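You operate a simulated robot arm through the tools that you are given. There is no shell and no other tool. Be economical: measure what you need, move in short steps, check, and stop when the job is done.

You run a simulated robot arm. Do the job below in one go: nothing can be reset, and whatever is moved stays where it is left.

JOB
Put one of the cover packs from the front bench top on top of the cream large pot. Then open the side cupboard door, fetch the scanner and set it on the shelf of the side cupboard and shut the door again. Then take the small pot on the side bench and put it away on the top glass shelf. Then press the carboy tap button two times. Then put the green sponge on the blue table top. Then close the analyser door. Then press the analyser long button two times. Then open the fourth left drawer from the top, put the small rack on the shaker's mat away in the inside from the top of the fourth left drawer and shut the drawer again. The order counts. Set down upright: cover pack, small pot, small rack.

It is judged by the outcome, as a careful person would: the job done as asked, and still so three seconds after it is handed in. It fails if anything else is knocked over, pushed out of place, dropped, spilled or broken. Lids that push on must go on centred and level and be pressed home; caps that screw on are set level and turned clockwise until they are tight.

ROBOT AND FRAMES
A 6-joint arm with a two-finger parallel gripper on a trunk, on a base that drives. Base frame: it is fixed to the floor where the robot stands at the start and does not move with it; the origin is under the middle of the robot, x ahead of it, y to its left, z up. Units: m, degrees, N and s.
With the tool pointing down near the work surface it reaches from about 0.32 to 0.7 m from the robot's upright axis, wherever it stands. Its first joint turns from -166.0 to 166.0 degrees. Places, roughly: analyser door [3.7, 0.4, 0.3]; analyser long button [4.1, 0.4, 1.1]; blue table top [2.6, -0.5, 0.9]; carboy tap button [-1.3, -0.9, 1.2]; cover pack [0.5, -0.25, 1]; fourth left drawer [4.3, 0.1, 0.3]; green sponge (5x9x4 cm) [-1.1, -1.2, 0.9]; inside of the fourth left drawer [4.4, 0, 0.3]; large pot (7x7x7 cm) [0.5, -0.4, 1]; scanner [1, 0, 1]; shelf of the side cupboard [-1.4, -0.5, 0.5]; side cupboard door [-1.1, -0.5, 0.5]; small pot (6x6x6 cm) [-1.1, 0.1, 0.9]; small rack (5x6x6 cm) [4.2, 0.1, 1.1]; top glass shelf (172x24 cm) [2.42, -2, 1.58]. Payload 4.1 kg.
The tool frame sits at the grasp point between the pads (the TCP): z along the fingers, y along the line on which they close. The tips reach 0.023 m beyond it. Largest opening 0.094 m; finger width 0.038, thickness 0.01; the body of the gripper, 0.054 by 0.096 m, starts 0.039 m behind the TCP.
Orientation is that of the tool frame in the base frame, as a unit quaternion [w, x, y, z]. With the fingers straight down and closing along the base's y, the tool's x points along the base's -x, its y along +y and its z along -z.

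CONTROLS
- The arm moves only by the tool servo_tool. Its argument "rows" is a list of rows, each a list of 3 entries, a list of its own where there are three numbers: the gripper command, from -1 (shut) to 1 (fully open), values between in proportion, then the shift along the tool's x, y, z in m, then the turn, a rotation vector about the tool's x, y, z in degrees. In form: [[gripper, [dx, dy, dz], [wx, wy, wz]], ...]. A call has 1 to 8 rows; each row is the pose to reach, as a shift and turn from the pose commanded when the call began, along the tool's axes at that moment. A row lasts 0.2 s, in which the tool goes at most 0.05 m and 8.6 degrees; a call with a longer step from one row to the next is refused whole, and so is a gripper value outside its range. Where a pose cannot be reached the arm comes as near as it can. A force on the tool above 40 N (or 10 N above the force at the start of the call, whichever is more), or a blocked arm, ends the call early, and 0.2 s more pass. The fingers move at their own pace (about 0.045 m/s each) and stop on an object; they squeeze with about 41 N. The grip force told is the motor's: it shows also when the fingers shut on nothing. Time passes only in rows, and 0.2 s behind the last, so rows that repeat a pose let the fingers close. It gives the time, the measured TCP pose, the force on the tool (base axes), the opening and the grip force at its end, in the units of the frame above (readings bear some noise), with the torque about the TCP (base axes, N m) and any sound that the robot's microphone picked up.
- Cameras (640 x 400 px; columns grow to the right, rows downward): "scene" is now at [-0.0203, 0.0885, 1.5488]; the picture's right is [-0.89, -0.45, 0.00], its down [-0.26, 0.51, -0.82] and it looks along [0.37, -0.73, -0.57] (base axes); focal length 214 px, centre (320, 200). "wrist" rides on the gripper at [0.086, 0.016, -0.074] in the tool frame; the picture's right is [-0.18, 0.98, 0.00], its down [-0.58, -0.11, -0.81] and it looks along [-0.79, -0.15, 0.59] (tool axes); focal length 243 px, centre (320, 200). There is no depth. A picture from a camera that has moved, and an enlarged one, comes with that camera's place and axes in the base frame and with its lens.
- snapshot(camera): a new picture of that camera. It takes no simulated time.
- lift_body(by): slides the trunk up (or, below 0, down) by that many m; the arm and the scene camera ride with it, the base frame stays. It gives what a move gives, with no picture.
- drive_base(legs): drives the robot by 1 to 6 legs, each [ahead, turn to the left] in m and degrees, along the robot's own axes; the way and the turn of a leg run together, so that a leg with both is an arc; at most 1.5 m and 180 degrees a leg. The arm and the cameras ride along, it lands a little off, and it stops where it bumps. It gives what a move gives.
- head_to(pan, tilt): turns the head with the scene camera to pan (to the left, within 155 degrees either way) and tilt (down, from -29 to 69), counted from straight ahead of the robot. It gives what a move gives.
- inspect(camera, box): a new picture of the part [left, top, right, bottom] of that camera's present view, enlarged. It takes no simulated time.
- hand_in(): hands the job in; it is judged then, once.

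Go step by step. Nothing tells you exact positions but the pictures and the camera data: compare them with the known pose of the tool, close in by small moves and look again before you grip or let go. The budget is 493 turns and 238 pictures, counting those below and the enlarged ones. Unless the task says otherwise, let go and move clear before handing in.

The tools are called as name(argument=value, ...) on one line, values as JSON. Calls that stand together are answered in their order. servo_tool: Moves the arm, as the interface text tells. Its arguments: {"type":"object","properties":{"rows":{"type":"array"}},"required":["rows"]} The other tools are called the same way: lift_body (by) slides the trunk up or down; drive_base (legs) drives the base; head_to (pan, tilt) turns the head that bears the scene camera; snapshot (camera) takes a picture; inspect (camera, box) takes an enlarged picture of a part of a camera's view; hand_in () hands the job in.

At the start:

```text
time: 0.0
tool_pos: [0.3143, -0.292, 1.2705]
tool_rot: [0.0, 0.0, 1.0, 0.0]
wrist_force: [-0.4, 0.0, -0.3]
moment: [0.02, 0.0, -0.02]
opening: 0.0941
finger_force: 0.1
trunk travel left (down, up): [-0.5, 0.09]
robot x, y, heading: [-0.0007, 0.0021, -0.1]
head pan, tilt: [-63.3, 34.8]
```

scene: 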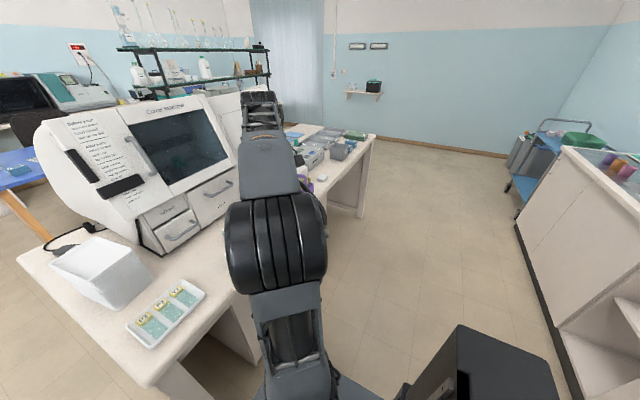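
wrist: 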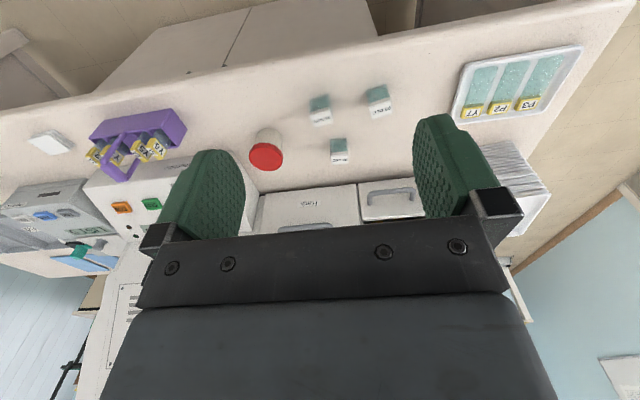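

The wrist view is upside down relative to the world: three small white/teal packs and a red-topped cream pot stand on the front bench. I'll look closer first.

inspect(camera="wrist", box=[220, 60, 420, 185])

head_to(pan=0, tilt=40)

snapshot(camera="scene")

```text
3.20 times, centred on (320, 122) of wrist
camera zoom: at [0.2283, -0.2767, 1.3454], right [0.18, 0.98, 0.0], down [0.58, -0.11, 0.81], along [0.79, -0.15, -0.59], focal length 776 px, centre (320, 448)
```

zoom: 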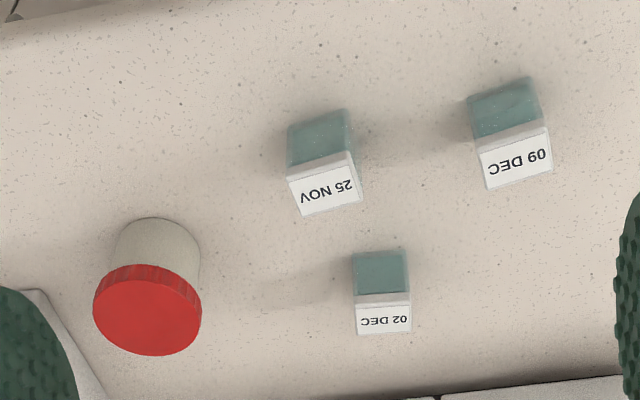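

```text
time: 1.3
tool_pos: [0.3134, -0.2919, 1.2702]
tool_rot: [-0.001, 0.0, 1.0, 0.0]
wrist_force: [-0.3, -0.1, -0.2]
moment: [0.02, 0.0, -0.01]
opening: 0.0938
finger_force: 0.1
trunk travel left (down, up): [-0.5, 0.09]
robot x, y, heading: [-0.0009, 0.0003, 0.0]
head pan, tilt: [0.0, 40.0]
```

```text
234 pictures are left
camera scene: at [0.0251, 0.1672, 1.5409], right [0.0, -1.0, 0.0], down [-0.64, 0.0, -0.77], along [0.77, 0.0, -0.64], focal length 214 px, centre (320, 200)
```

scene: 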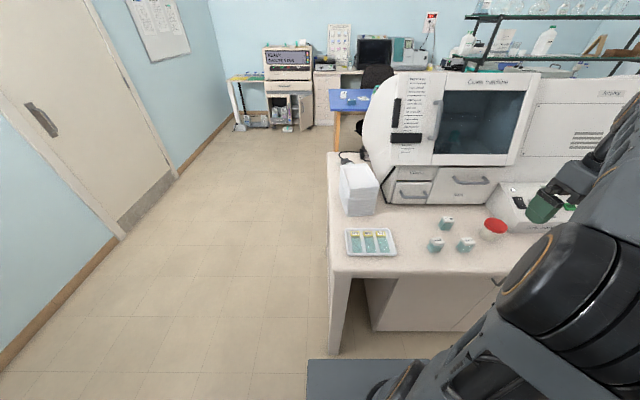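

Bench layout is visible from the head. I'll enlarge the areas with the packs and the scanner.

inspect(camera="scene", box=[320, 130, 520, 270])

inspect(camera="scene", box=[360, 60, 540, 210])

```text
2.86 times, centred on (420, 200) of scene
camera zoom: at [0.0251, 0.1672, 1.5409], right [0.0, -1.0, 0.0], down [-0.64, 0.0, -0.77], along [0.77, 0.0, -0.64], focal length 613 px, centre (34, 200)
```

zoom: 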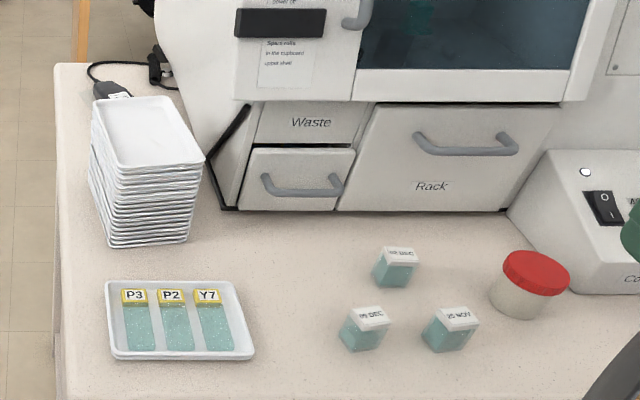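

```text
2.67 times, centred on (450, 135) of scene
camera zoom: at [0.0251, 0.1672, 1.5409], right [0.0, -1.0, 0.0], down [-0.64, 0.0, -0.77], along [0.77, 0.0, -0.64], focal length 572 px, centre (-27, 373)
```

zoom: 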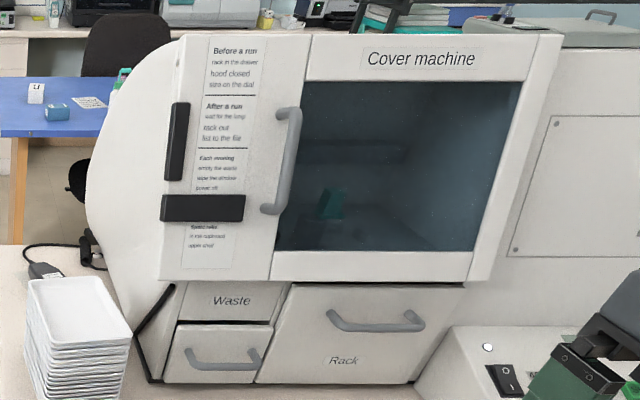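

The packs stand near (0.48,-0.22) and (0.48,-0.32) with tops at about z 0.983. The pot lid top is near (0.53,-0.437,1.01). I'll take the "09 DEC" pack, the free one, so I hover over it first.

servo_tool(rows=[[0.6, [-0.028, 0.012, 0.028], [0, 0, -2.4]], [0.6, [-0.056, 0.024, 0.056], [0, 0, -4.8]], [0.6, [-0.084, 0.036, 0.084], [0, 0, -7.2]], [0.6, [-0.112, 0.048, 0.112], [0, 0, -9.6]], [0.6, [-0.14, 0.06, 0.14], [0, 0, -12]], [0.6, [-0.169, 0.072, 0.17], [0, 0, -14.6]], [0.6, [-0.169, 0.072, 0.17], [0, 0, -14.6]]])

snapshot(camera="wrist")

snapshot(camera="scene")

```text
time: 2.9
tool_pos: [0.4862, -0.2204, 1.1021]
tool_rot: [0.0, -0.127, 0.992, 0.0]
wrist_force: [0.4, -0.1, 0.3]
moment: [-0.02, 0.01, -0.01]
opening: 0.0753
finger_force: 0.0
trunk travel left (down, up): [-0.5, 0.09]
robot x, y, heading: [0.0013, -0.0035, -0.3]
head pan, tilt: [0.0, 40.0]
```

```text
231 pictures are left
camera wrist: at [0.3987, -0.2257, 1.1765], right [-0.07, 1.0, 0.0], down [0.59, 0.04, 0.81], along [0.8, 0.06, -0.59], focal length 243 px, centre (320, 200)
```

wrist: 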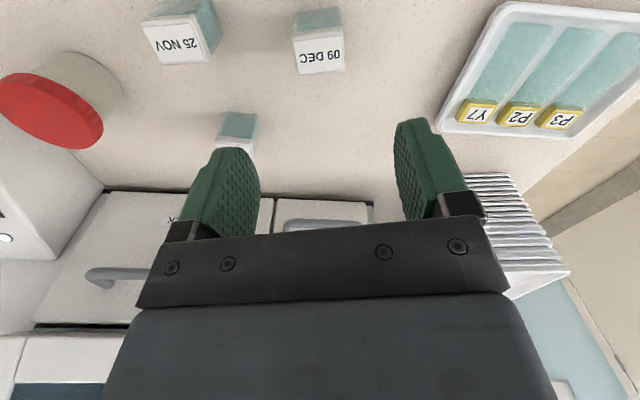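

```text
230 pictures are left
camera scene: at [0.0253, 0.1673, 1.5408], right [0.0, -1.0, 0.0], down [-0.64, 0.0, -0.77], along [0.77, 0.0, -0.64], focal length 214 px, centre (320, 200)
```

scene: 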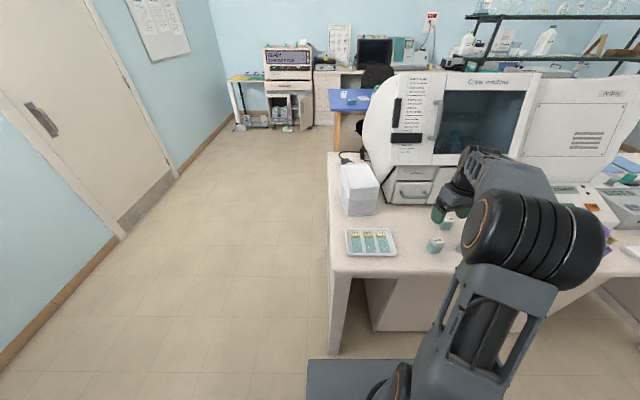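

The pack is at (0.481,-0.219), right beneath the gripper. I'll go down and grip it.

servo_tool(rows=[[0.5, [0.004, 0.002, 0.04], [0, 0, 0]], [0.5, [0.004, 0.002, 0.075], [0, 0, 0]], [0.5, [0.004, 0.002, 0.105], [0, 0, 0]], [0.5, [0.004, 0.002, 0.13], [0, 0, 0]], [0.5, [0.004, 0.002, 0.13], [0, 0, 0]]])

snapshot(camera="wrist")

```text
time: 4.1
tool_pos: [0.4793, -0.2204, 0.9707]
tool_rot: [0.0, -0.128, 0.992, 0.0]
wrist_force: [0.5, 0.8, 0.2]
moment: [0.0, -0.03, 0.01]
opening: 0.0705
finger_force: 0.0
trunk travel left (down, up): [-0.5, 0.09]
robot x, y, heading: [0.0018, -0.0002, 0.1]
head pan, tilt: [0.0, 40.0]
```

```text
229 pictures are left
camera wrist: at [0.3918, -0.2271, 1.0451], right [-0.07, 1.0, 0.0], down [0.59, 0.04, 0.81], along [0.8, 0.06, -0.59], focal length 243 px, centre (320, 200)
```

wrist: 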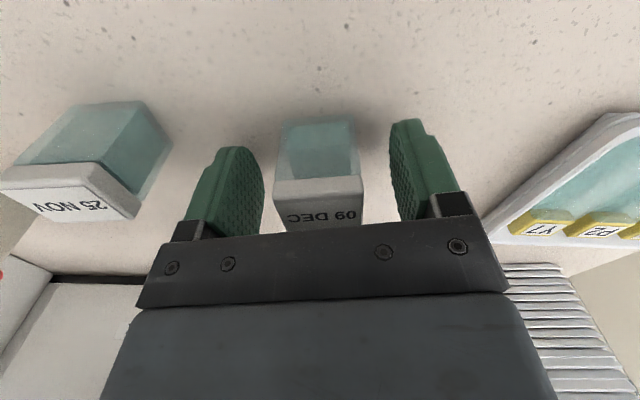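

The pack sits between the fingers. I close.

servo_tool(rows=[[-1, [0, 0, 0], [0, 0, 0]], [-1, [0, 0, 0], [0, 0, 0]], [-1, [0, 0, 0], [0, 0, 0]], [-1, [0, 0, 0], [0, 0, 0]]])

```text
time: 5.1
tool_pos: [0.4788, -0.2211, 0.9707]
tool_rot: [0.0, -0.127, 0.992, 0.0]
wrist_force: [-0.2, -1.0, -0.2]
moment: [0.0, -0.04, 0.0]
opening: 0.0352
finger_force: 41.0
trunk travel left (down, up): [-0.5, 0.09]
robot x, y, heading: [-0.0002, 0.0032, 0.1]
head pan, tilt: [0.0, 40.0]
```

Gripped at 3.5 cm. I lift straight up.

servo_tool(rows=[[-1, [0, 0, -0.035], [0, 0, 0]], [-1, [0, 0, -0.07], [0, 0, 0]], [-1, [0, 0, -0.11], [0, 0, 0]], [-1, [0, 0, -0.14], [0, 0, 0]], [-1, [0, 0, -0.14], [0, 0, 0]]])

snapshot(camera="wrist")

```text
time: 6.3
tool_pos: [0.4796, -0.2191, 1.1098]
tool_rot: [0.0, -0.127, 0.992, -0.001]
wrist_force: [0.6, -0.1, -0.1]
moment: [-0.01, -0.01, 0.0]
opening: 0.0
finger_force: 40.8
trunk travel left (down, up): [-0.5, 0.09]
robot x, y, heading: [-0.0004, -0.0017, -0.3]
head pan, tilt: [0.0, 40.0]
```

```text
228 pictures are left
camera wrist: at [0.3923, -0.2259, 1.1847], right [-0.07, 1.0, 0.0], down [0.59, 0.04, 0.81], along [0.8, 0.06, -0.59], focal length 243 px, centre (320, 200)
```

wrist: 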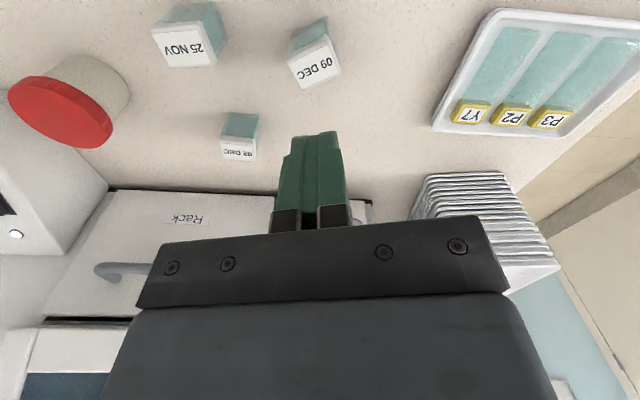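

The pack slipped out of the grip and stayed upright, now slightly turned. I'll look closely at its shape and pose before trying again.

inspect(camera="wrist", box=[210, 0, 370, 100])

inspect(camera="scene", box=[400, 190, 520, 265])

```text
4.00 times, centred on (290, 50) of wrist
camera zoom: at [0.3923, -0.2259, 1.1847], right [-0.07, 1.0, 0.0], down [0.59, 0.04, 0.81], along [0.8, 0.06, -0.59], focal length 970 px, centre (440, 800)
```

zoom: 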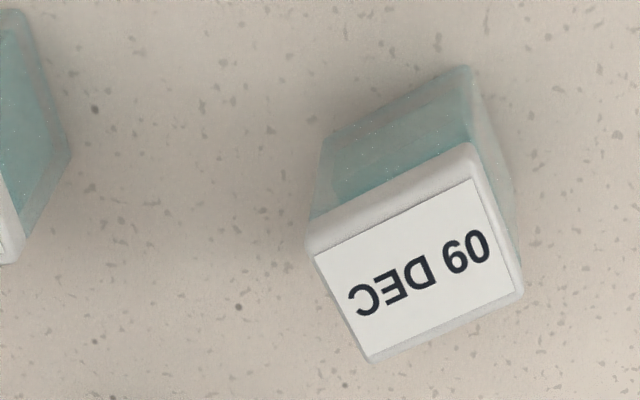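

```text
5.33 times, centred on (460, 228) of scene
camera zoom: at [0.025, 0.1673, 1.5408], right [0.0, -1.0, 0.0], down [-0.64, 0.0, -0.77], along [0.77, 0.0, -0.64], focal length 1144 px, centre (-427, 53)
```

zoom: 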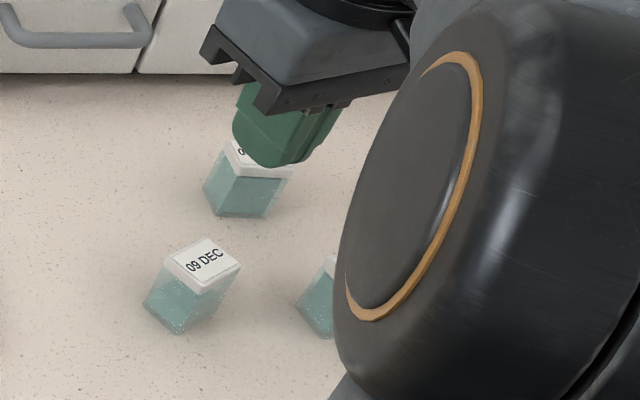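

The pack's centre is about (0.4855,-0.223), turned about 30°, 5 cm tall on a bench at z≈0.935. I'll line up the yaw properly and go in slightly lower.

servo_tool(rows=[[0.4, [-0.002, -0.003, 0.02], [0, 0, -8]], [0.4, [-0.0048, -0.0054, 0.05], [0, 0, -15.5]], [0.4, [-0.0048, -0.0054, 0.09], [0, 0, -15.5]], [0.4, [-0.0048, -0.0054, 0.12], [0, 0, -15.5]], [0.4, [-0.0048, -0.0054, 0.143], [0, 0, -15.5]], [0.4, [-0.0048, -0.0054, 0.143], [0, 0, -15.5]]])

snapshot(camera="wrist")

```text
time: 7.7
tool_pos: [0.4847, -0.2231, 0.967]
tool_rot: [0.0, -0.26, 0.966, 0.0]
wrist_force: [0.0, 0.3, 0.5]
moment: [0.0, 0.01, 0.02]
opening: 0.0656
finger_force: 0.1
trunk travel left (down, up): [-0.5, 0.09]
robot x, y, heading: [-0.0009, 0.0006, 0.0]
head pan, tilt: [0.0, 40.0]
```

```text
225 pictures are left
camera wrist: at [0.4019, -0.2531, 1.0415], right [-0.33, 0.94, 0.0], down [0.56, 0.2, 0.81], along [0.76, 0.27, -0.59], focal length 243 px, centre (320, 200)
```

wrist: 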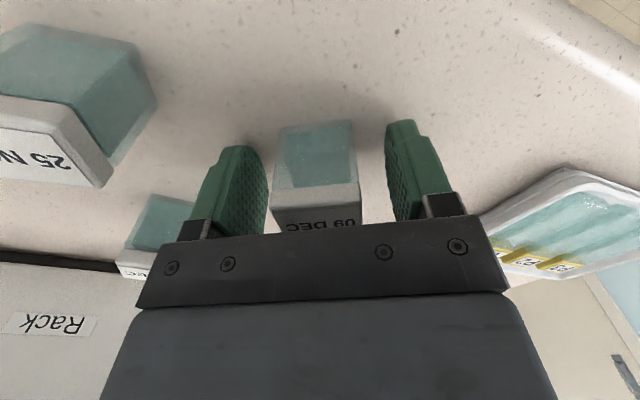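

Well aligned now. Close, let it settle, then lift just 2 cm and check the opening.

servo_tool(rows=[[-1, [0, 0, 0], [0, 0, 0]], [-1, [0, 0, 0], [0, 0, 0]], [-1, [0, 0, 0], [0, 0, 0]], [-1, [0, 0, 0], [0, 0, 0]], [-1, [0, 0, 0], [0, 0, 0]]])

servo_tool(rows=[[-1, [0, 0, -0.01], [0, 0, 0]], [-1, [0, 0, -0.02], [0, 0, 0]]])

snapshot(camera="wrist")

```text
time: 8.9
tool_pos: [0.485, -0.2241, 0.9681]
tool_rot: [0.001, -0.259, 0.966, 0.0]
wrist_force: [-0.6, -0.9, -0.7]
moment: [-0.03, -0.01, 0.03]
opening: 0.0355
finger_force: 41.0
trunk travel left (down, up): [-0.5, 0.09]
robot x, y, heading: [0.0002, 0.0022, -0.2]
head pan, tilt: [0.0, 40.0]
```

```text
time: 9.5
tool_pos: [0.4847, -0.2237, 0.9873]
tool_rot: [0.0, -0.26, 0.966, 0.0]
wrist_force: [0.7, 0.5, 0.4]
moment: [-0.01, 0.0, -0.01]
opening: 0.0354
finger_force: 40.9
trunk travel left (down, up): [-0.5, 0.09]
robot x, y, heading: [-0.0011, 0.0003, 0.2]
head pan, tilt: [0.0, 40.0]
```

```text
224 pictures are left
camera wrist: at [0.4022, -0.2535, 1.0624], right [-0.33, 0.94, 0.0], down [0.56, 0.2, 0.81], along [0.76, 0.27, -0.59], focal length 243 px, centre (320, 200)
```

wrist: 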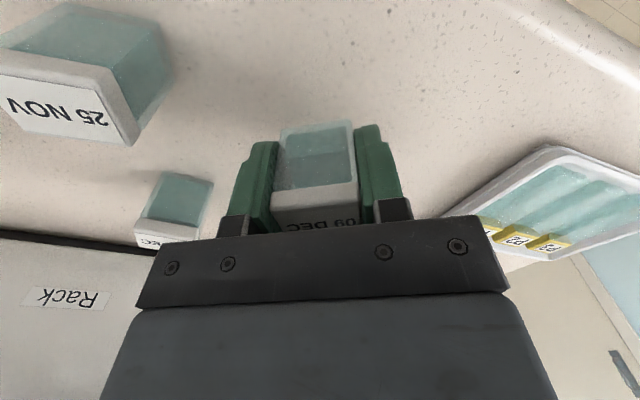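

Held firmly. I lift and carry it over to above the pot lid.

servo_tool(rows=[[-1, [0, 0, -0.04], [0, 0, 0]], [-1, [0, 0, -0.08], [0, 0, 0]], [-1, [0, 0, -0.115], [0, 0, 0]], [-1, [0.013, -0.042, -0.115], [0, 0, 0]], [-1, [0.026, -0.083, -0.115], [0, 0, 0]], [-1, [0.04, -0.125, -0.115], [0, 0, 0]], [-1, [0.053, -0.167, -0.115], [0, 0, 0]], [-1, [0.066, -0.208, -0.115], [0, 0, 0]]])

snapshot(camera="wrist")

snapshot(camera="scene")

```text
time: 11.3
tool_pos: [0.5173, -0.418, 1.0988]
tool_rot: [0.0, -0.26, 0.966, 0.001]
wrist_force: [-0.7, 0.3, -0.4]
moment: [-0.03, 0.0, -0.02]
opening: 0.0352
finger_force: 41.3
out of reach, approached as far as the arm can: row 8
trunk travel left (down, up): [-0.5, 0.09]
robot x, y, heading: [-0.0026, -0.0013, -0.3]
head pan, tilt: [0.0, 40.0]
```

```text
223 pictures are left
camera wrist: at [0.4335, -0.447, 1.1736], right [-0.33, 0.94, 0.0], down [0.56, 0.2, 0.81], along [0.76, 0.27, -0.59], focal length 243 px, centre (320, 200)
```

wrist: 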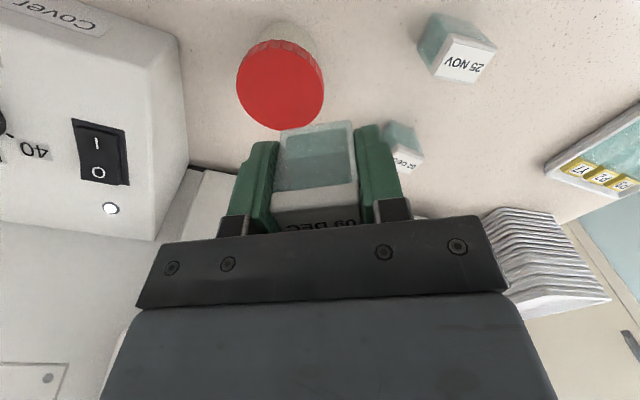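

```text
222 pictures are left
camera scene: at [0.0247, 0.1681, 1.5408], right [0.0, -1.0, 0.0], down [-0.64, 0.0, -0.77], along [0.77, 0.0, -0.64], focal length 214 px, centre (320, 200)
```

scene: 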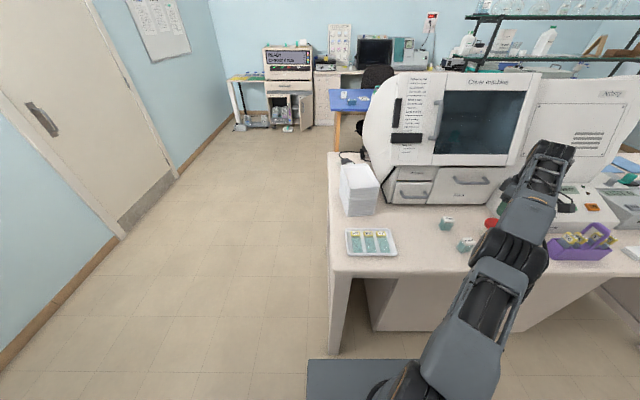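

The lid centre is at about (0.529,-0.440), just beyond reach. There is room under the bench, so I'll roll forward 6 cm.

drive_base(legs=[[0.06, 0]])

snapshot(camera="wrist")

```text
time: 12.3
tool_pos: [0.578, -0.4174, 1.098]
tool_rot: [0.0, -0.26, 0.966, 0.0]
wrist_force: [0.3, -0.2, -1.0]
moment: [0.02, -0.01, -0.02]
opening: 0.0355
finger_force: 41.3
trunk travel left (down, up): [-0.5, 0.09]
robot x, y, heading: [0.0585, 0.0019, -0.4]
head pan, tilt: [0.0, 40.0]
```

```text
221 pictures are left
camera wrist: at [0.4951, -0.4472, 1.1729], right [-0.33, 0.94, 0.0], down [0.56, 0.2, 0.81], along [0.76, 0.27, -0.59], focal length 243 px, centre (320, 200)
```

wrist: 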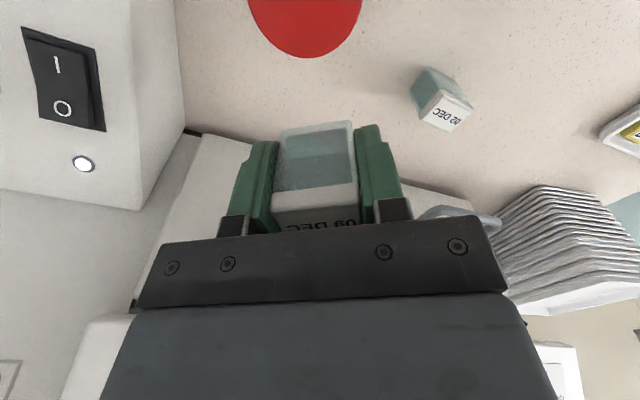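

Now I bring the pack back over the lid centre.

servo_tool(rows=[[-1, [0.027, 0.0025, 0], [0, 0, 0]], [-1, [0.0537, 0.0049, 0], [0, 0, 0]], [-1, [0.0537, 0.0049, 0], [0, 0, 0]]])

snapshot(camera="wrist")

```text
time: 13.1
tool_pos: [0.5283, -0.4417, 1.0997]
tool_rot: [0.0, -0.26, 0.966, 0.0]
wrist_force: [0.5, 0.3, -1.3]
moment: [-0.01, 0.03, -0.02]
opening: 0.0353
finger_force: 41.2
trunk travel left (down, up): [-0.5, 0.09]
robot x, y, heading: [0.0594, 0.0001, 0.1]
head pan, tilt: [0.0, 40.0]
```

```text
220 pictures are left
camera wrist: at [0.4458, -0.4713, 1.1735], right [-0.33, 0.94, 0.0], down [0.56, 0.2, 0.81], along [0.76, 0.27, -0.59], focal length 243 px, centre (320, 200)
```

wrist: 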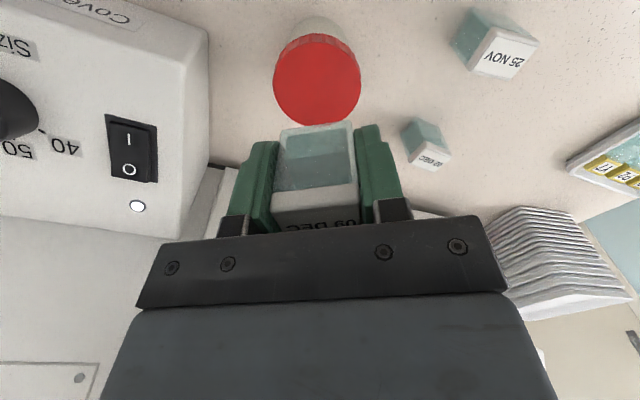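

Over the lid within a few millimetres. I lower gently, watching force.

servo_tool(rows=[[-1, [0, 0, 0.025], [0, 0, 0]], [-1, [0, -0.002, 0.045], [0, 0, 0]], [-1, [0, -0.002, 0.05], [0, 0, 0]], [-1, [0, -0.002, 0.053], [0, 0, 0]]])

snapshot(camera="wrist")

```text
time: 14.1
tool_pos: [0.5289, -0.4425, 1.0454]
tool_rot: [0.0, -0.261, 0.965, 0.0]
wrist_force: [0.7, -0.5, -0.8]
moment: [0.01, 0.03, 0.0]
opening: 0.0352
finger_force: 41.2
trunk travel left (down, up): [-0.5, 0.09]
robot x, y, heading: [0.0609, -0.001, 0.1]
head pan, tilt: [0.0, 40.0]
```

```text
219 pictures are left
camera wrist: at [0.4461, -0.4723, 1.1199], right [-0.33, 0.94, 0.0], down [0.56, 0.2, 0.81], along [0.76, 0.27, -0.59], focal length 243 px, centre (320, 200)
```

wrist: 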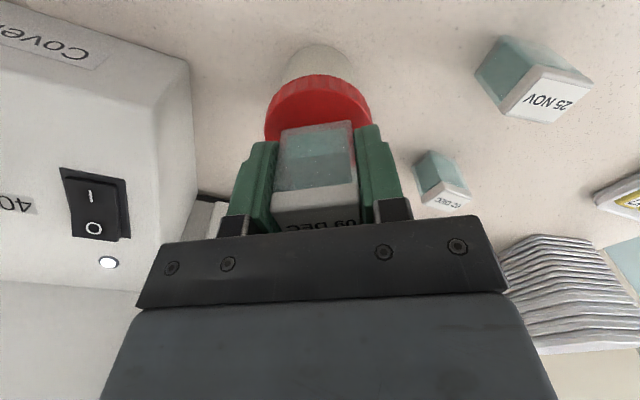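

servo_tool(rows=[[-1, [0, 0, 0.002], [0, 0, 0]], [-1, [0, 0, 0.004], [0, 0, 0]], [-1, [0, 0, 0.004], [0, 0, 0]]])

inspect(camera="wrist", box=[220, 30, 420, 240])

```text
time: 14.9
tool_pos: [0.5284, -0.4434, 1.0411]
tool_rot: [0.0, -0.261, 0.965, 0.0]
wrist_force: [0.1, -0.1, -0.1]
moment: [0.03, 0.01, 0.0]
opening: 0.0356
finger_force: 40.8
trunk travel left (down, up): [-0.5, 0.09]
robot x, y, heading: [0.0618, -0.0004, -0.0]
head pan, tilt: [0.0, 40.0]
```

```text
1.90 times, centred on (320, 135) of wrist
camera zoom: at [0.4467, -0.4727, 1.1161], right [-0.33, 0.94, 0.0], down [0.56, 0.2, 0.81], along [0.76, 0.27, -0.59], focal length 462 px, centre (320, 324)
```

zoom: 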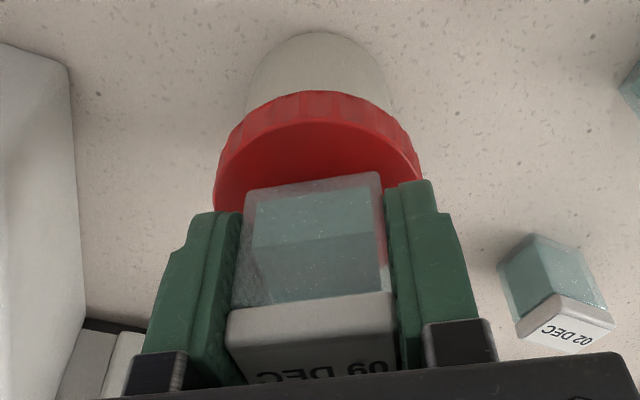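

Still no contact force, so I go down in finer steps.

servo_tool(rows=[[-1, [0, 0, 0.002], [0, 0, 0]], [-1, [0, 0, 0.003], [0, 0, 0]], [-1, [0, 0, 0.003], [0, 0, 0]]])

servo_tool(rows=[[-1, [0, 0, 0.002], [0, 0, 0]], [-1, [0, 0, 0.003], [0, 0, 0]], [-1, [0, 0, 0.003], [0, 0, 0]]])

```text
time: 15.7
tool_pos: [0.5289, -0.442, 1.0388]
tool_rot: [-0.001, -0.261, 0.965, 0.0]
wrist_force: [0.1, -0.8, -1.1]
moment: [0.03, 0.03, -0.04]
opening: 0.0355
finger_force: 41.2
trunk travel left (down, up): [-0.5, 0.09]
robot x, y, heading: [0.0607, 0.0002, 0.2]
head pan, tilt: [0.0, 40.0]
```

```text
time: 16.5
tool_pos: [0.5294, -0.4415, 1.0357]
tool_rot: [0.0, -0.261, 0.965, 0.0]
wrist_force: [-0.1, 0.3, -0.3]
moment: [0.0, -0.03, 0.0]
opening: 0.0352
finger_force: 41.3
trunk travel left (down, up): [-0.5, 0.09]
robot x, y, heading: [0.0596, -0.0042, -0.1]
head pan, tilt: [0.0, 40.0]
```

inspect(camera="wrist", box=[220, 30, 420, 240])

servo_tool(rows=[[-1, [0, 0, 0.002], [0, 0, 0]], [-1, [0, 0, 0.003], [0, 0, 0]], [-1, [0, 0, 0.003], [0, 0, 0]]])

```text
1.90 times, centred on (320, 135) of wrist
camera zoom: at [0.4464, -0.4718, 1.1105], right [-0.33, 0.94, 0.0], down [0.56, 0.2, 0.81], along [0.76, 0.27, -0.59], focal length 462 px, centre (320, 324)
```

zoom: 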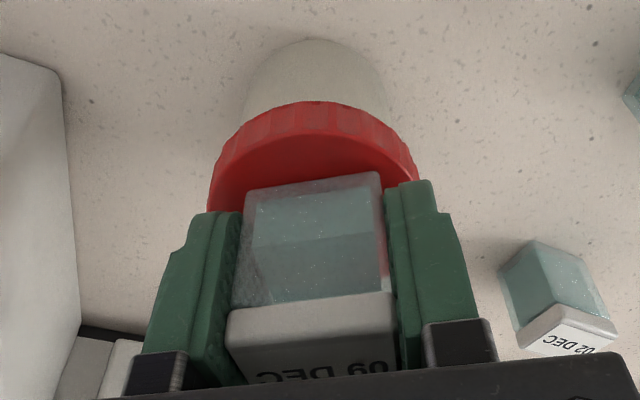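

```text
time: 17.3
tool_pos: [0.529, -0.4418, 1.0331]
tool_rot: [0.0, -0.26, 0.966, 0.0]
wrist_force: [0.4, -0.5, 1.2]
moment: [0.0, 0.02, -0.03]
opening: 0.0354
finger_force: 41.4
trunk travel left (down, up): [-0.5, 0.09]
robot x, y, heading: [0.0576, 0.0027, -0.0]
head pan, tilt: [0.0, 40.0]
```

servo_tool(rows=[[-1, [0, 0, 0.002], [0, 0, 0]], [-1, [0, 0, 0.003], [0, 0, 0]], [-1, [0, 0, 0.003], [0, 0, 0]]])

snapshot(camera="scene")

```text
time: 18.1
tool_pos: [0.5295, -0.4423, 1.0332]
tool_rot: [0.002, -0.261, 0.965, -0.002]
wrist_force: [1.9, -1.6, 19.7]
moment: [0.02, -0.13, 0.0]
opening: 0.0356
finger_force: 41.0
trunk travel left (down, up): [-0.5, 0.09]
robot x, y, heading: [0.0594, -0.0006, -0.1]
head pan, tilt: [0.0, 40.0]
```

```text
216 pictures are left
camera scene: at [0.0839, 0.1685, 1.541], right [0.0, -1.0, 0.0], down [-0.64, 0.0, -0.77], along [0.77, 0.0, -0.64], focal length 214 px, centre (320, 200)
```

scene: 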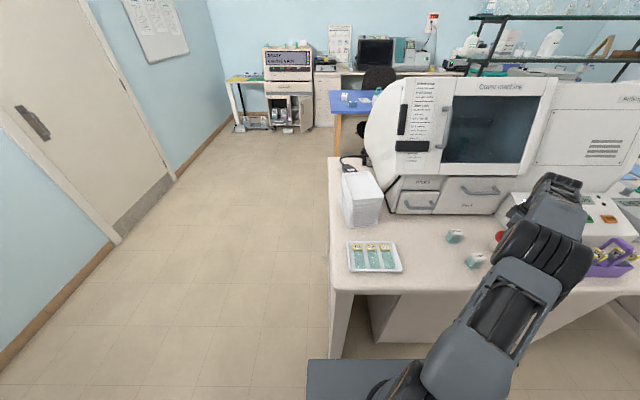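

Contact at TCP z 1.033, with 20 N and little moment: seated near the lid centre. I ease off a millimetre and open.

servo_tool(rows=[[-1, [0, 0, -0.002], [0, 0, 0]], [0.0, [0, 0, -0.002], [0, 0, 0]], [0.0, [0, 0, -0.002], [0, 0, 0]], [0.3, [0, 0, -0.002], [0, 0, 0]], [0.3, [0, 0, -0.002], [0, 0, 0]]])

servo_tool(rows=[[0.3, [0, 0, -0.02], [0, 0, 0]], [0.3, [0, 0, -0.05], [0, 0, 0]], [0.3, [0, 0, -0.09], [0, 0, 0]], [0.3, [0, 0, -0.13], [0, 0, 0]]])

snapshot(camera="wrist")

```text
time: 19.3
tool_pos: [0.5303, -0.4421, 1.0324]
tool_rot: [0.0, -0.261, 0.965, 0.0]
wrist_force: [-0.5, 0.9, -0.1]
moment: [0.04, -0.03, 0.01]
opening: 0.0612
finger_force: 0.1
trunk travel left (down, up): [-0.5, 0.09]
robot x, y, heading: [0.0583, -0.0002, -0.0]
head pan, tilt: [0.0, 40.0]
```

```text
time: 20.3
tool_pos: [0.5213, -0.4359, 1.1589]
tool_rot: [0.0, -0.261, 0.965, 0.001]
wrist_force: [-1.6, 0.0, 0.2]
moment: [-0.03, -0.07, 0.01]
opening: 0.0612
finger_force: 0.1
out of reach, approached as far as the arm can: row 4
trunk travel left (down, up): [-0.5, 0.09]
robot x, y, heading: [0.0566, -0.0, 0.1]
head pan, tilt: [0.0, 40.0]
```

```text
215 pictures are left
camera wrist: at [0.4395, -0.4648, 1.234], right [-0.33, 0.94, 0.0], down [0.56, 0.2, 0.81], along [0.76, 0.27, -0.59], focal length 243 px, centre (320, 200)
```

wrist: 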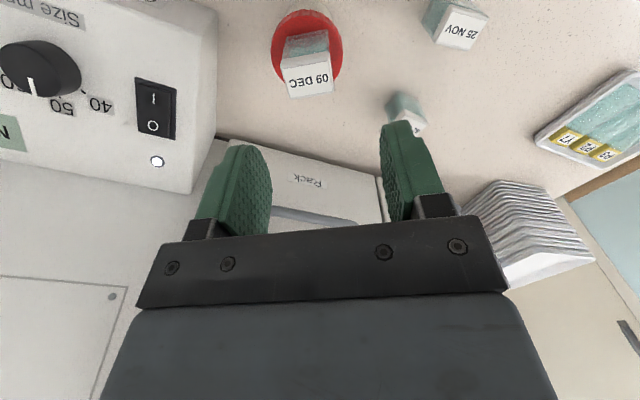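

The pack stands upright on the lid. Now I retract the arm, back off from the bench, and look at the side cupboard behind me.

servo_tool(rows=[[0.3, [0.006, 0.033, -0.02], [0, 0, 5]], [0.3, [0.012, 0.065, -0.04], [0, 0, 10]], [0.3, [0.018, 0.098, -0.055], [0, 0, 15]], [0.3, [0.025, 0.13, -0.07], [0, 0, 20]], [0.3, [0.031, 0.163, -0.085], [0, 0, 25]], [0.3, [0.038, 0.195, -0.1], [0, 0, 30]]])

drive_base(legs=[[-0.1, 0]])

head_to(pan=-140, tilt=25)

snapshot(camera="scene")

head_to(pan=150, tilt=25)

snapshot(camera="scene")

```text
time: 21.7
tool_pos: [0.3915, -0.2837, 1.2606]
tool_rot: [-0.001, -0.001, 1.0, 0.001]
wrist_force: [0.0, -0.6, 0.5]
moment: [-0.05, 0.01, 0.01]
opening: 0.0613
finger_force: 0.2
trunk travel left (down, up): [-0.5, 0.09]
robot x, y, heading: [0.0627, 0.0021, 0.2]
head pan, tilt: [0.0, 40.0]
```

```text
time: 22.9
tool_pos: [0.2916, -0.2849, 1.2589]
tool_rot: [-0.001, 0.0, 1.0, 0.0]
wrist_force: [0.5, 0.0, 0.3]
moment: [-0.02, -0.04, 0.01]
opening: 0.0612
finger_force: 0.0
trunk travel left (down, up): [-0.5, 0.09]
robot x, y, heading: [-0.0369, 0.001, -0.1]
head pan, tilt: [0.0, 40.0]
```

```text
time: 25.1
tool_pos: [0.2929, -0.2855, 1.2585]
tool_rot: [0.0, 0.0, 1.0, -0.001]
wrist_force: [-0.5, -0.1, 0.2]
moment: [-0.01, -0.03, -0.01]
opening: 0.061
finger_force: 0.1
trunk travel left (down, up): [-0.5, 0.09]
robot x, y, heading: [-0.0383, 0.0009, 0.1]
head pan, tilt: [-140.0, 25.0]
```

```text
214 pictures are left
camera scene: at [-0.1701, 0.1081, 1.5642], right [-0.64, 0.77, 0.0], down [0.32, 0.27, -0.91], along [-0.69, -0.58, -0.42], focal length 214 px, centre (320, 200)
```

scene: 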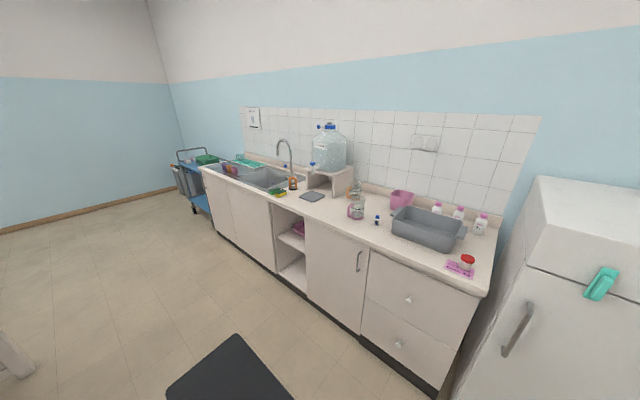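

```text
time: 29.1
tool_pos: [0.2917, -0.2854, 1.2604]
tool_rot: [-0.001, -0.001, 1.0, 0.0]
wrist_force: [0.0, -1.0, -0.5]
moment: [0.01, 0.0, 0.02]
opening: 0.061
finger_force: 0.0
trunk travel left (down, up): [-0.5, 0.09]
robot x, y, heading: [-0.0382, -0.0002, -0.1]
head pan, tilt: [150.0, 25.0]
```

```text
213 pictures are left
camera scene: at [-0.1793, 0.2134, 1.5642], right [0.5, 0.87, 0.0], down [0.37, -0.21, -0.91], along [-0.78, 0.45, -0.42], focal length 214 px, centre (320, 200)
```

scene: 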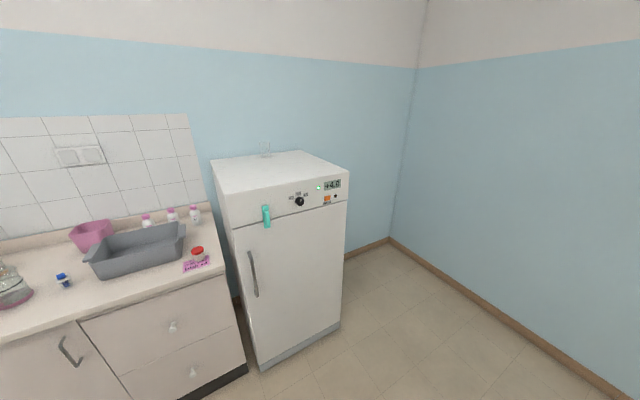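

The side bench is behind me, with its door handle, small pot (red lid), sponge and carboy visible. I'll enlarge the cupboard.

head_to(pan=-150, tilt=35)

inspect(camera="scene", box=[160, 120, 480, 360])

```text
time: 33.1
tool_pos: [0.2925, -0.2851, 1.2594]
tool_rot: [0.0, 0.0, 1.0, 0.0]
wrist_force: [-0.1, -0.1, -0.3]
moment: [0.02, -0.01, -0.01]
opening: 0.0614
finger_force: 0.1
trunk travel left (down, up): [-0.5, 0.09]
robot x, y, heading: [-0.0418, 0.0023, 0.2]
head pan, tilt: [-150.0, 35.0]
```

```text
1.67 times, centred on (320, 240) of scene
camera zoom: at [-0.1758, 0.1233, 1.5484], right [-0.5, 0.87, 0.0], down [0.5, 0.29, -0.82], along [-0.71, -0.41, -0.57], focal length 358 px, centre (320, 133)
```

zoom: 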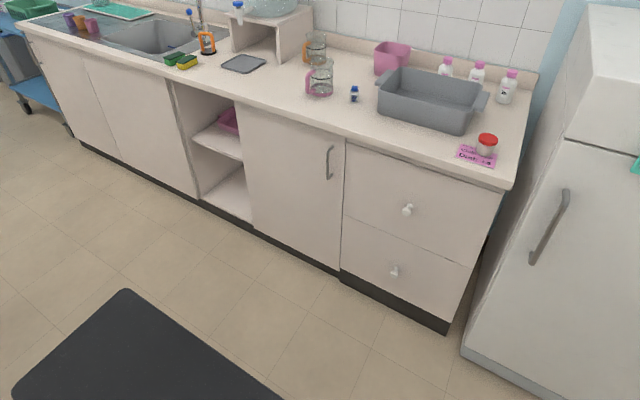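

The cupboard door spans about y -0.77 (hinge) to -0.31, with a vertical handle near (-1.07,-0.36,0.71). I'll turn around and drive to its right-hand side.

drive_base(legs=[[0, 180], [0.38, 0]])

head_to(pan=25, tilt=45)

snapshot(camera="scene")

```text
time: 42.9
tool_pos: [-0.7441, 0.2955, 1.2594]
tool_rot: [0.0, 1.0, -0.006, 0.0]
wrist_force: [0.4, -0.2, -0.3]
moment: [0.01, 0.04, -0.01]
opening: 0.0609
finger_force: 0.0
trunk travel left (down, up): [-0.5, 0.09]
robot x, y, heading: [-0.417, 0.0051, 179.3]
head pan, tilt: [-150.0, 35.0]
```

```text
time: 45.5
tool_pos: [-0.7439, 0.2957, 1.2594]
tool_rot: [0.0, 1.0, -0.007, -0.001]
wrist_force: [0.1, 0.5, -0.6]
moment: [-0.02, -0.01, 0.0]
opening: 0.0614
finger_force: 0.0
trunk travel left (down, up): [-0.5, 0.09]
robot x, y, heading: [-0.4179, 0.0077, 179.0]
head pan, tilt: [25.0, 45.0]
```

```text
211 pictures are left
camera scene: at [-0.4321, -0.1937, 1.5336], right [-0.41, 0.91, 0.0], down [0.64, 0.29, -0.71], along [-0.64, -0.29, -0.71], focal length 214 px, centre (320, 200)
```

scene: 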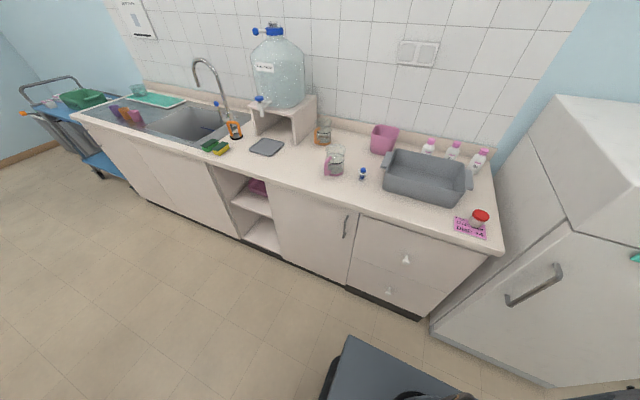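

inspect(camera="scene", box=[250, 160, 410, 300])

```text
2.86 times, centred on (330, 230) of scene
camera zoom: at [-0.4321, -0.1937, 1.5336], right [-0.41, 0.91, 0.0], down [0.64, 0.29, -0.71], along [-0.64, -0.29, -0.71], focal length 613 px, centre (291, 114)
```

zoom: 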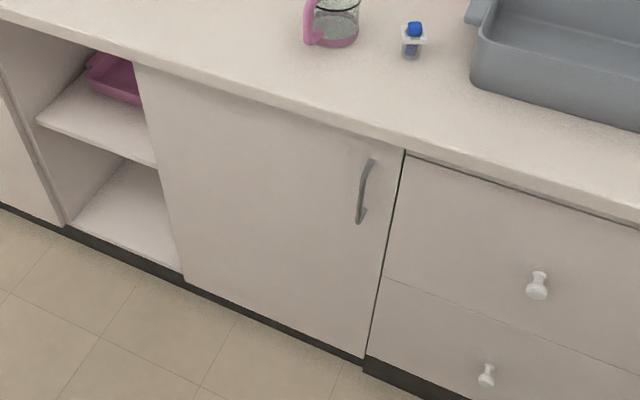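

Next I lower the trunk 0.4 m and swing the arm toward the handle side.

lift_body(by=-0.38)

servo_tool(rows=[[1, [-0.0125, 0.039, 0], [0, 0, 0]], [1, [-0.025, 0.078, 0], [0, 0, 0]], [1, [-0.0375, 0.117, 0], [0, 0, 0]], [1, [-0.05, 0.156, 0], [0, 0, 0]], [1, [-0.0625, 0.195, 0], [0, 0, 0]], [1, [-0.075, 0.234, 0], [0, 0, 0]], [1, [-0.0875, 0.273, 0], [0, 0, 0]], [1, [-0.1, 0.313, 0], [0, 0, 0]]])

servo_tool(rows=[[1, [0, 0.039, 0], [0, -8, 0]], [1, [0, 0.078, 0], [0, -16, 0]], [1, [0, 0.117, 0], [0, -24, 0]], [1, [0, 0.156, 0], [0, -32, 0]], [1, [0, 0.195, 0], [0, -40, 0]], [1, [0, 0.234, 0], [0, -48, 0]], [1, [0, 0.273, 0], [0, -56, 0]], [1, [0, 0.313, 0], [0, -64, 0]]])

```text
time: 49.2
tool_pos: [-0.744, 0.2954, 0.8794]
tool_rot: [0.0, 1.0, -0.006, 0.0]
wrist_force: [0.7, 0.2, 0.0]
moment: [0.01, 0.0, 0.01]
opening: 0.0611
finger_force: 0.0
trunk travel left (down, up): [-0.12, 0.47]
robot x, y, heading: [-0.4148, 0.0045, 179.4]
head pan, tilt: [25.0, 45.0]
```

```text
time: 51.0
tool_pos: [-0.8472, -0.0155, 0.8802]
tool_rot: [0.0, 1.0, -0.007, -0.001]
wrist_force: [0.2, 0.0, 0.9]
moment: [0.02, 0.04, 0.01]
opening: 0.0939
finger_force: 0.0
trunk travel left (down, up): [-0.12, 0.47]
robot x, y, heading: [-0.4184, 0.0039, 179.0]
head pan, tilt: [25.0, 45.0]
```

```text
time: 52.8
tool_pos: [-0.8503, -0.3311, 0.8781]
tool_rot: [-0.002, 0.848, -0.004, -0.53]
wrist_force: [-0.5, -0.6, -0.2]
moment: [-0.04, 0.0, 0.02]
opening: 0.0939
finger_force: 0.1
trunk travel left (down, up): [-0.12, 0.47]
robot x, y, heading: [-0.416, 0.0044, 179.3]
head pan, tilt: [25.0, 45.0]
```

servo_tool(rows=[[1, [0.026, 0, 0.0127], [0, -6.5, 0]], [1, [0.052, 0, 0.0254], [0, -13, 0]], [1, [0.078, 0, 0.038], [0, -19.5, 0]], [1, [0.1043, 0, 0.0508], [0, -26, 0]], [1, [0.1043, 0, 0.0508], [0, -26, 0]]])

snapshot(camera="scene")

snapshot(camera="wrist")

```text
time: 54.0
tool_pos: [-0.8504, -0.3287, 0.7633]
tool_rot: [0.004, -0.707, 0.004, 0.708]
wrist_force: [0.0, 0.4, 0.5]
moment: [0.03, 0.03, 0.02]
opening: 0.094
finger_force: 0.0
trunk travel left (down, up): [-0.12, 0.47]
robot x, y, heading: [-0.4151, 0.0067, 179.1]
head pan, tilt: [25.0, 45.0]
```

```text
209 pictures are left
camera scene: at [-0.4321, -0.1938, 1.1536], right [-0.41, 0.91, 0.0], down [0.64, 0.29, -0.71], along [-0.64, -0.29, -0.71], focal length 214 px, centre (320, 200)
```

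scene: 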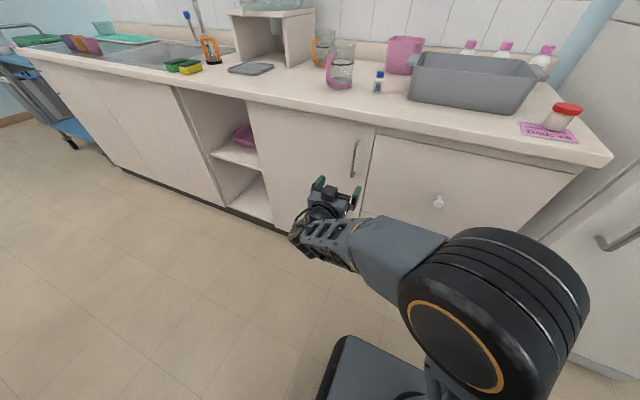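

```text
208 pictures are left
camera wrist: at [-0.7769, -0.3459, 0.6759], right [-0.01, -0.98, 0.18], down [0.81, 0.1, 0.58], along [-0.59, 0.15, 0.79], focal length 243 px, centre (320, 200)
```

wrist: 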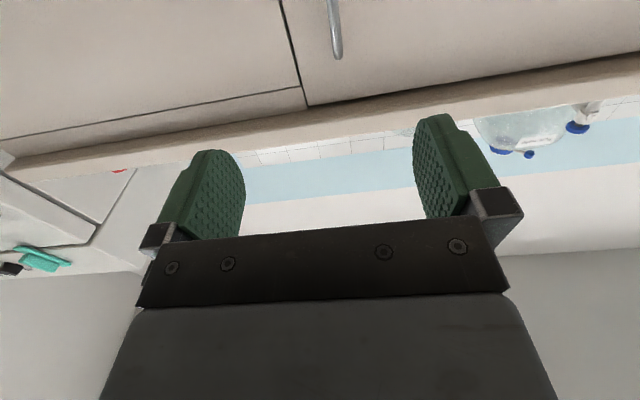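

The handle runs z 0.66–0.80 at y≈-0.338. I approach it with the fingers on either side.

servo_tool(rows=[[1, [0.014, 0.004, 0.04], [0, 0, 0]], [1, [0.028, 0.008, 0.08], [0, 0, 0]], [1, [0.028, 0.008, 0.12], [0, 0, 0]], [1, [0.028, 0.008, 0.135], [0, 0, 0]], [1, [0.028, 0.008, 0.135], [0, 0, 0]]])

snapshot(camera="scene")

snapshot(camera="wrist")

```text
time: 55.2
tool_pos: [-0.9855, -0.3369, 0.7341]
tool_rot: [-0.003, 0.707, -0.003, -0.707]
wrist_force: [-0.9, 0.2, -1.1]
moment: [0.0, 0.03, 0.01]
opening: 0.0939
finger_force: 0.1
trunk travel left (down, up): [-0.12, 0.47]
robot x, y, heading: [-0.4181, 0.0054, 179.4]
head pan, tilt: [25.0, 45.0]
```

```text
207 pictures are left
camera scene: at [-0.4321, -0.1939, 1.1535], right [-0.41, 0.91, 0.0], down [0.64, 0.29, -0.71], along [-0.64, -0.29, -0.71], focal length 214 px, centre (320, 200)
```

scene: 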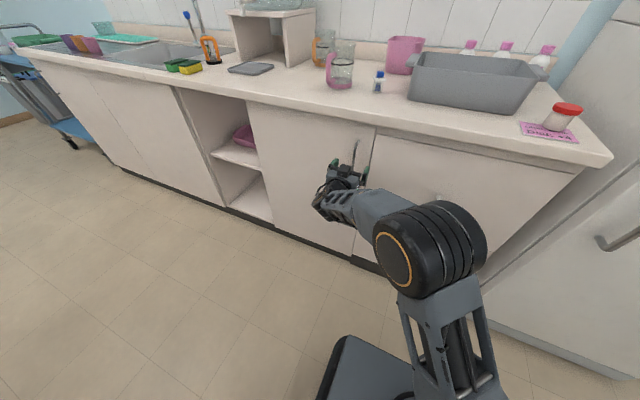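

```text
206 pictures are left
camera wrist: at [-0.9114, -0.3538, 0.6476], right [-0.01, -0.98, 0.18], down [0.81, 0.1, 0.58], along [-0.59, 0.15, 0.79], focal length 243 px, centre (320, 200)
```

wrist: 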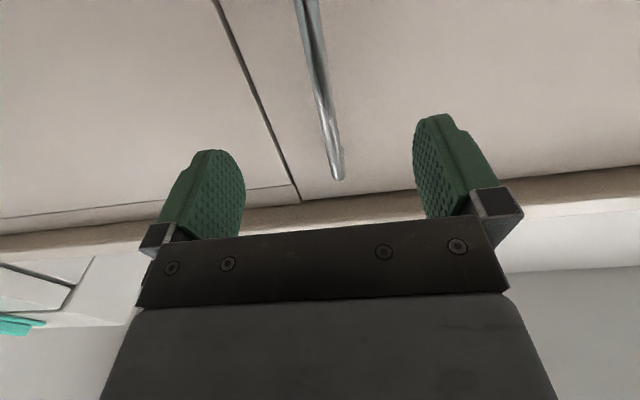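

The bar is centred between the fingers and about 5 cm ahead. I advance until the bar is between the pads.

servo_tool(rows=[[1, [0, 0.001, 0.02], [0, 0, 0]], [1, [0, 0.001, 0.035], [0, 0, 0]], [1, [0, 0.001, 0.047], [0, 0, 0]], [1, [0, 0.001, 0.047], [0, 0, 0]]])

snapshot(camera="wrist")

inspect(camera="scene", box=[280, 110, 440, 220])

```text
time: 56.2
tool_pos: [-1.0326, -0.3358, 0.7353]
tool_rot: [0.004, -0.707, 0.004, 0.707]
wrist_force: [0.3, -0.6, 0.8]
moment: [0.01, -0.02, -0.01]
opening: 0.0938
finger_force: 0.1
trunk travel left (down, up): [-0.12, 0.47]
robot x, y, heading: [-0.4156, 0.0053, 179.4]
head pan, tilt: [25.0, 45.0]
```

```text
205 pictures are left
camera wrist: at [-0.9585, -0.3531, 0.6481], right [-0.01, -0.98, 0.18], down [0.81, 0.1, 0.58], along [-0.59, 0.16, 0.79], focal length 243 px, centre (320, 200)
```

wrist: 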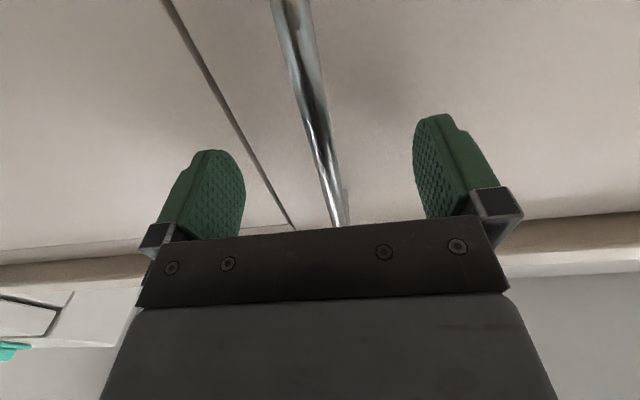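

```text
3.64 times, centred on (360, 165) of scene
camera zoom: at [-0.4322, -0.1939, 1.1536], right [-0.41, 0.91, 0.0], down [0.64, 0.29, -0.71], along [-0.64, -0.29, -0.71], focal length 780 px, centre (174, 327)
```

zoom: 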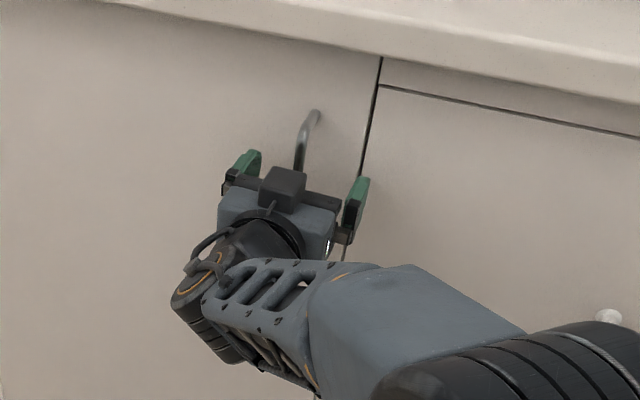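

The bar runs between the fingers. I close.

servo_tool(rows=[[-1, [0, 0, 0], [0, 0, 0]], [-1, [0, 0, 0], [0, 0, 0]], [-1, [0, 0, 0], [0, 0, 0]], [-1, [0, 0, 0], [0, 0, 0]], [-1, [0, 0, 0], [0, 0, 0]], [-1, [0, 0, 0], [0, 0, 0]]])

snapshot(camera="wrist")

```text
time: 57.6
tool_pos: [-1.0314, -0.3415, 0.7343]
tool_rot: [0.002, -0.707, 0.001, 0.707]
wrist_force: [-3.0, -34.6, 4.2]
moment: [-0.49, -1.01, 0.1]
opening: 0.0098
finger_force: 45.3
trunk travel left (down, up): [-0.12, 0.47]
robot x, y, heading: [-0.4197, 0.0057, 179.5]
head pan, tilt: [25.0, 45.0]
```

```text
203 pictures are left
camera wrist: at [-0.9569, -0.3574, 0.6479], right [0.0, -0.98, 0.18], down [0.81, 0.11, 0.58], along [-0.59, 0.15, 0.79], focal length 243 px, centre (320, 200)
```

wrist: 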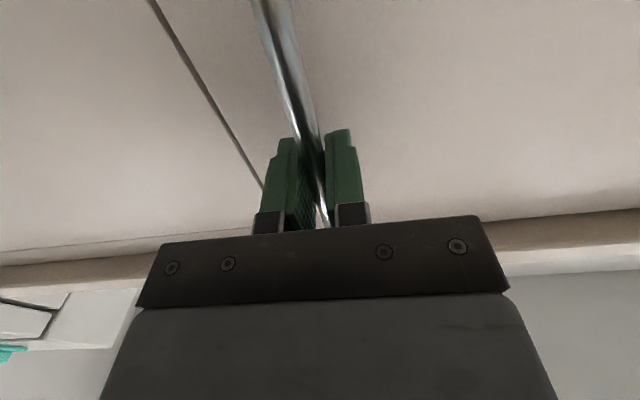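

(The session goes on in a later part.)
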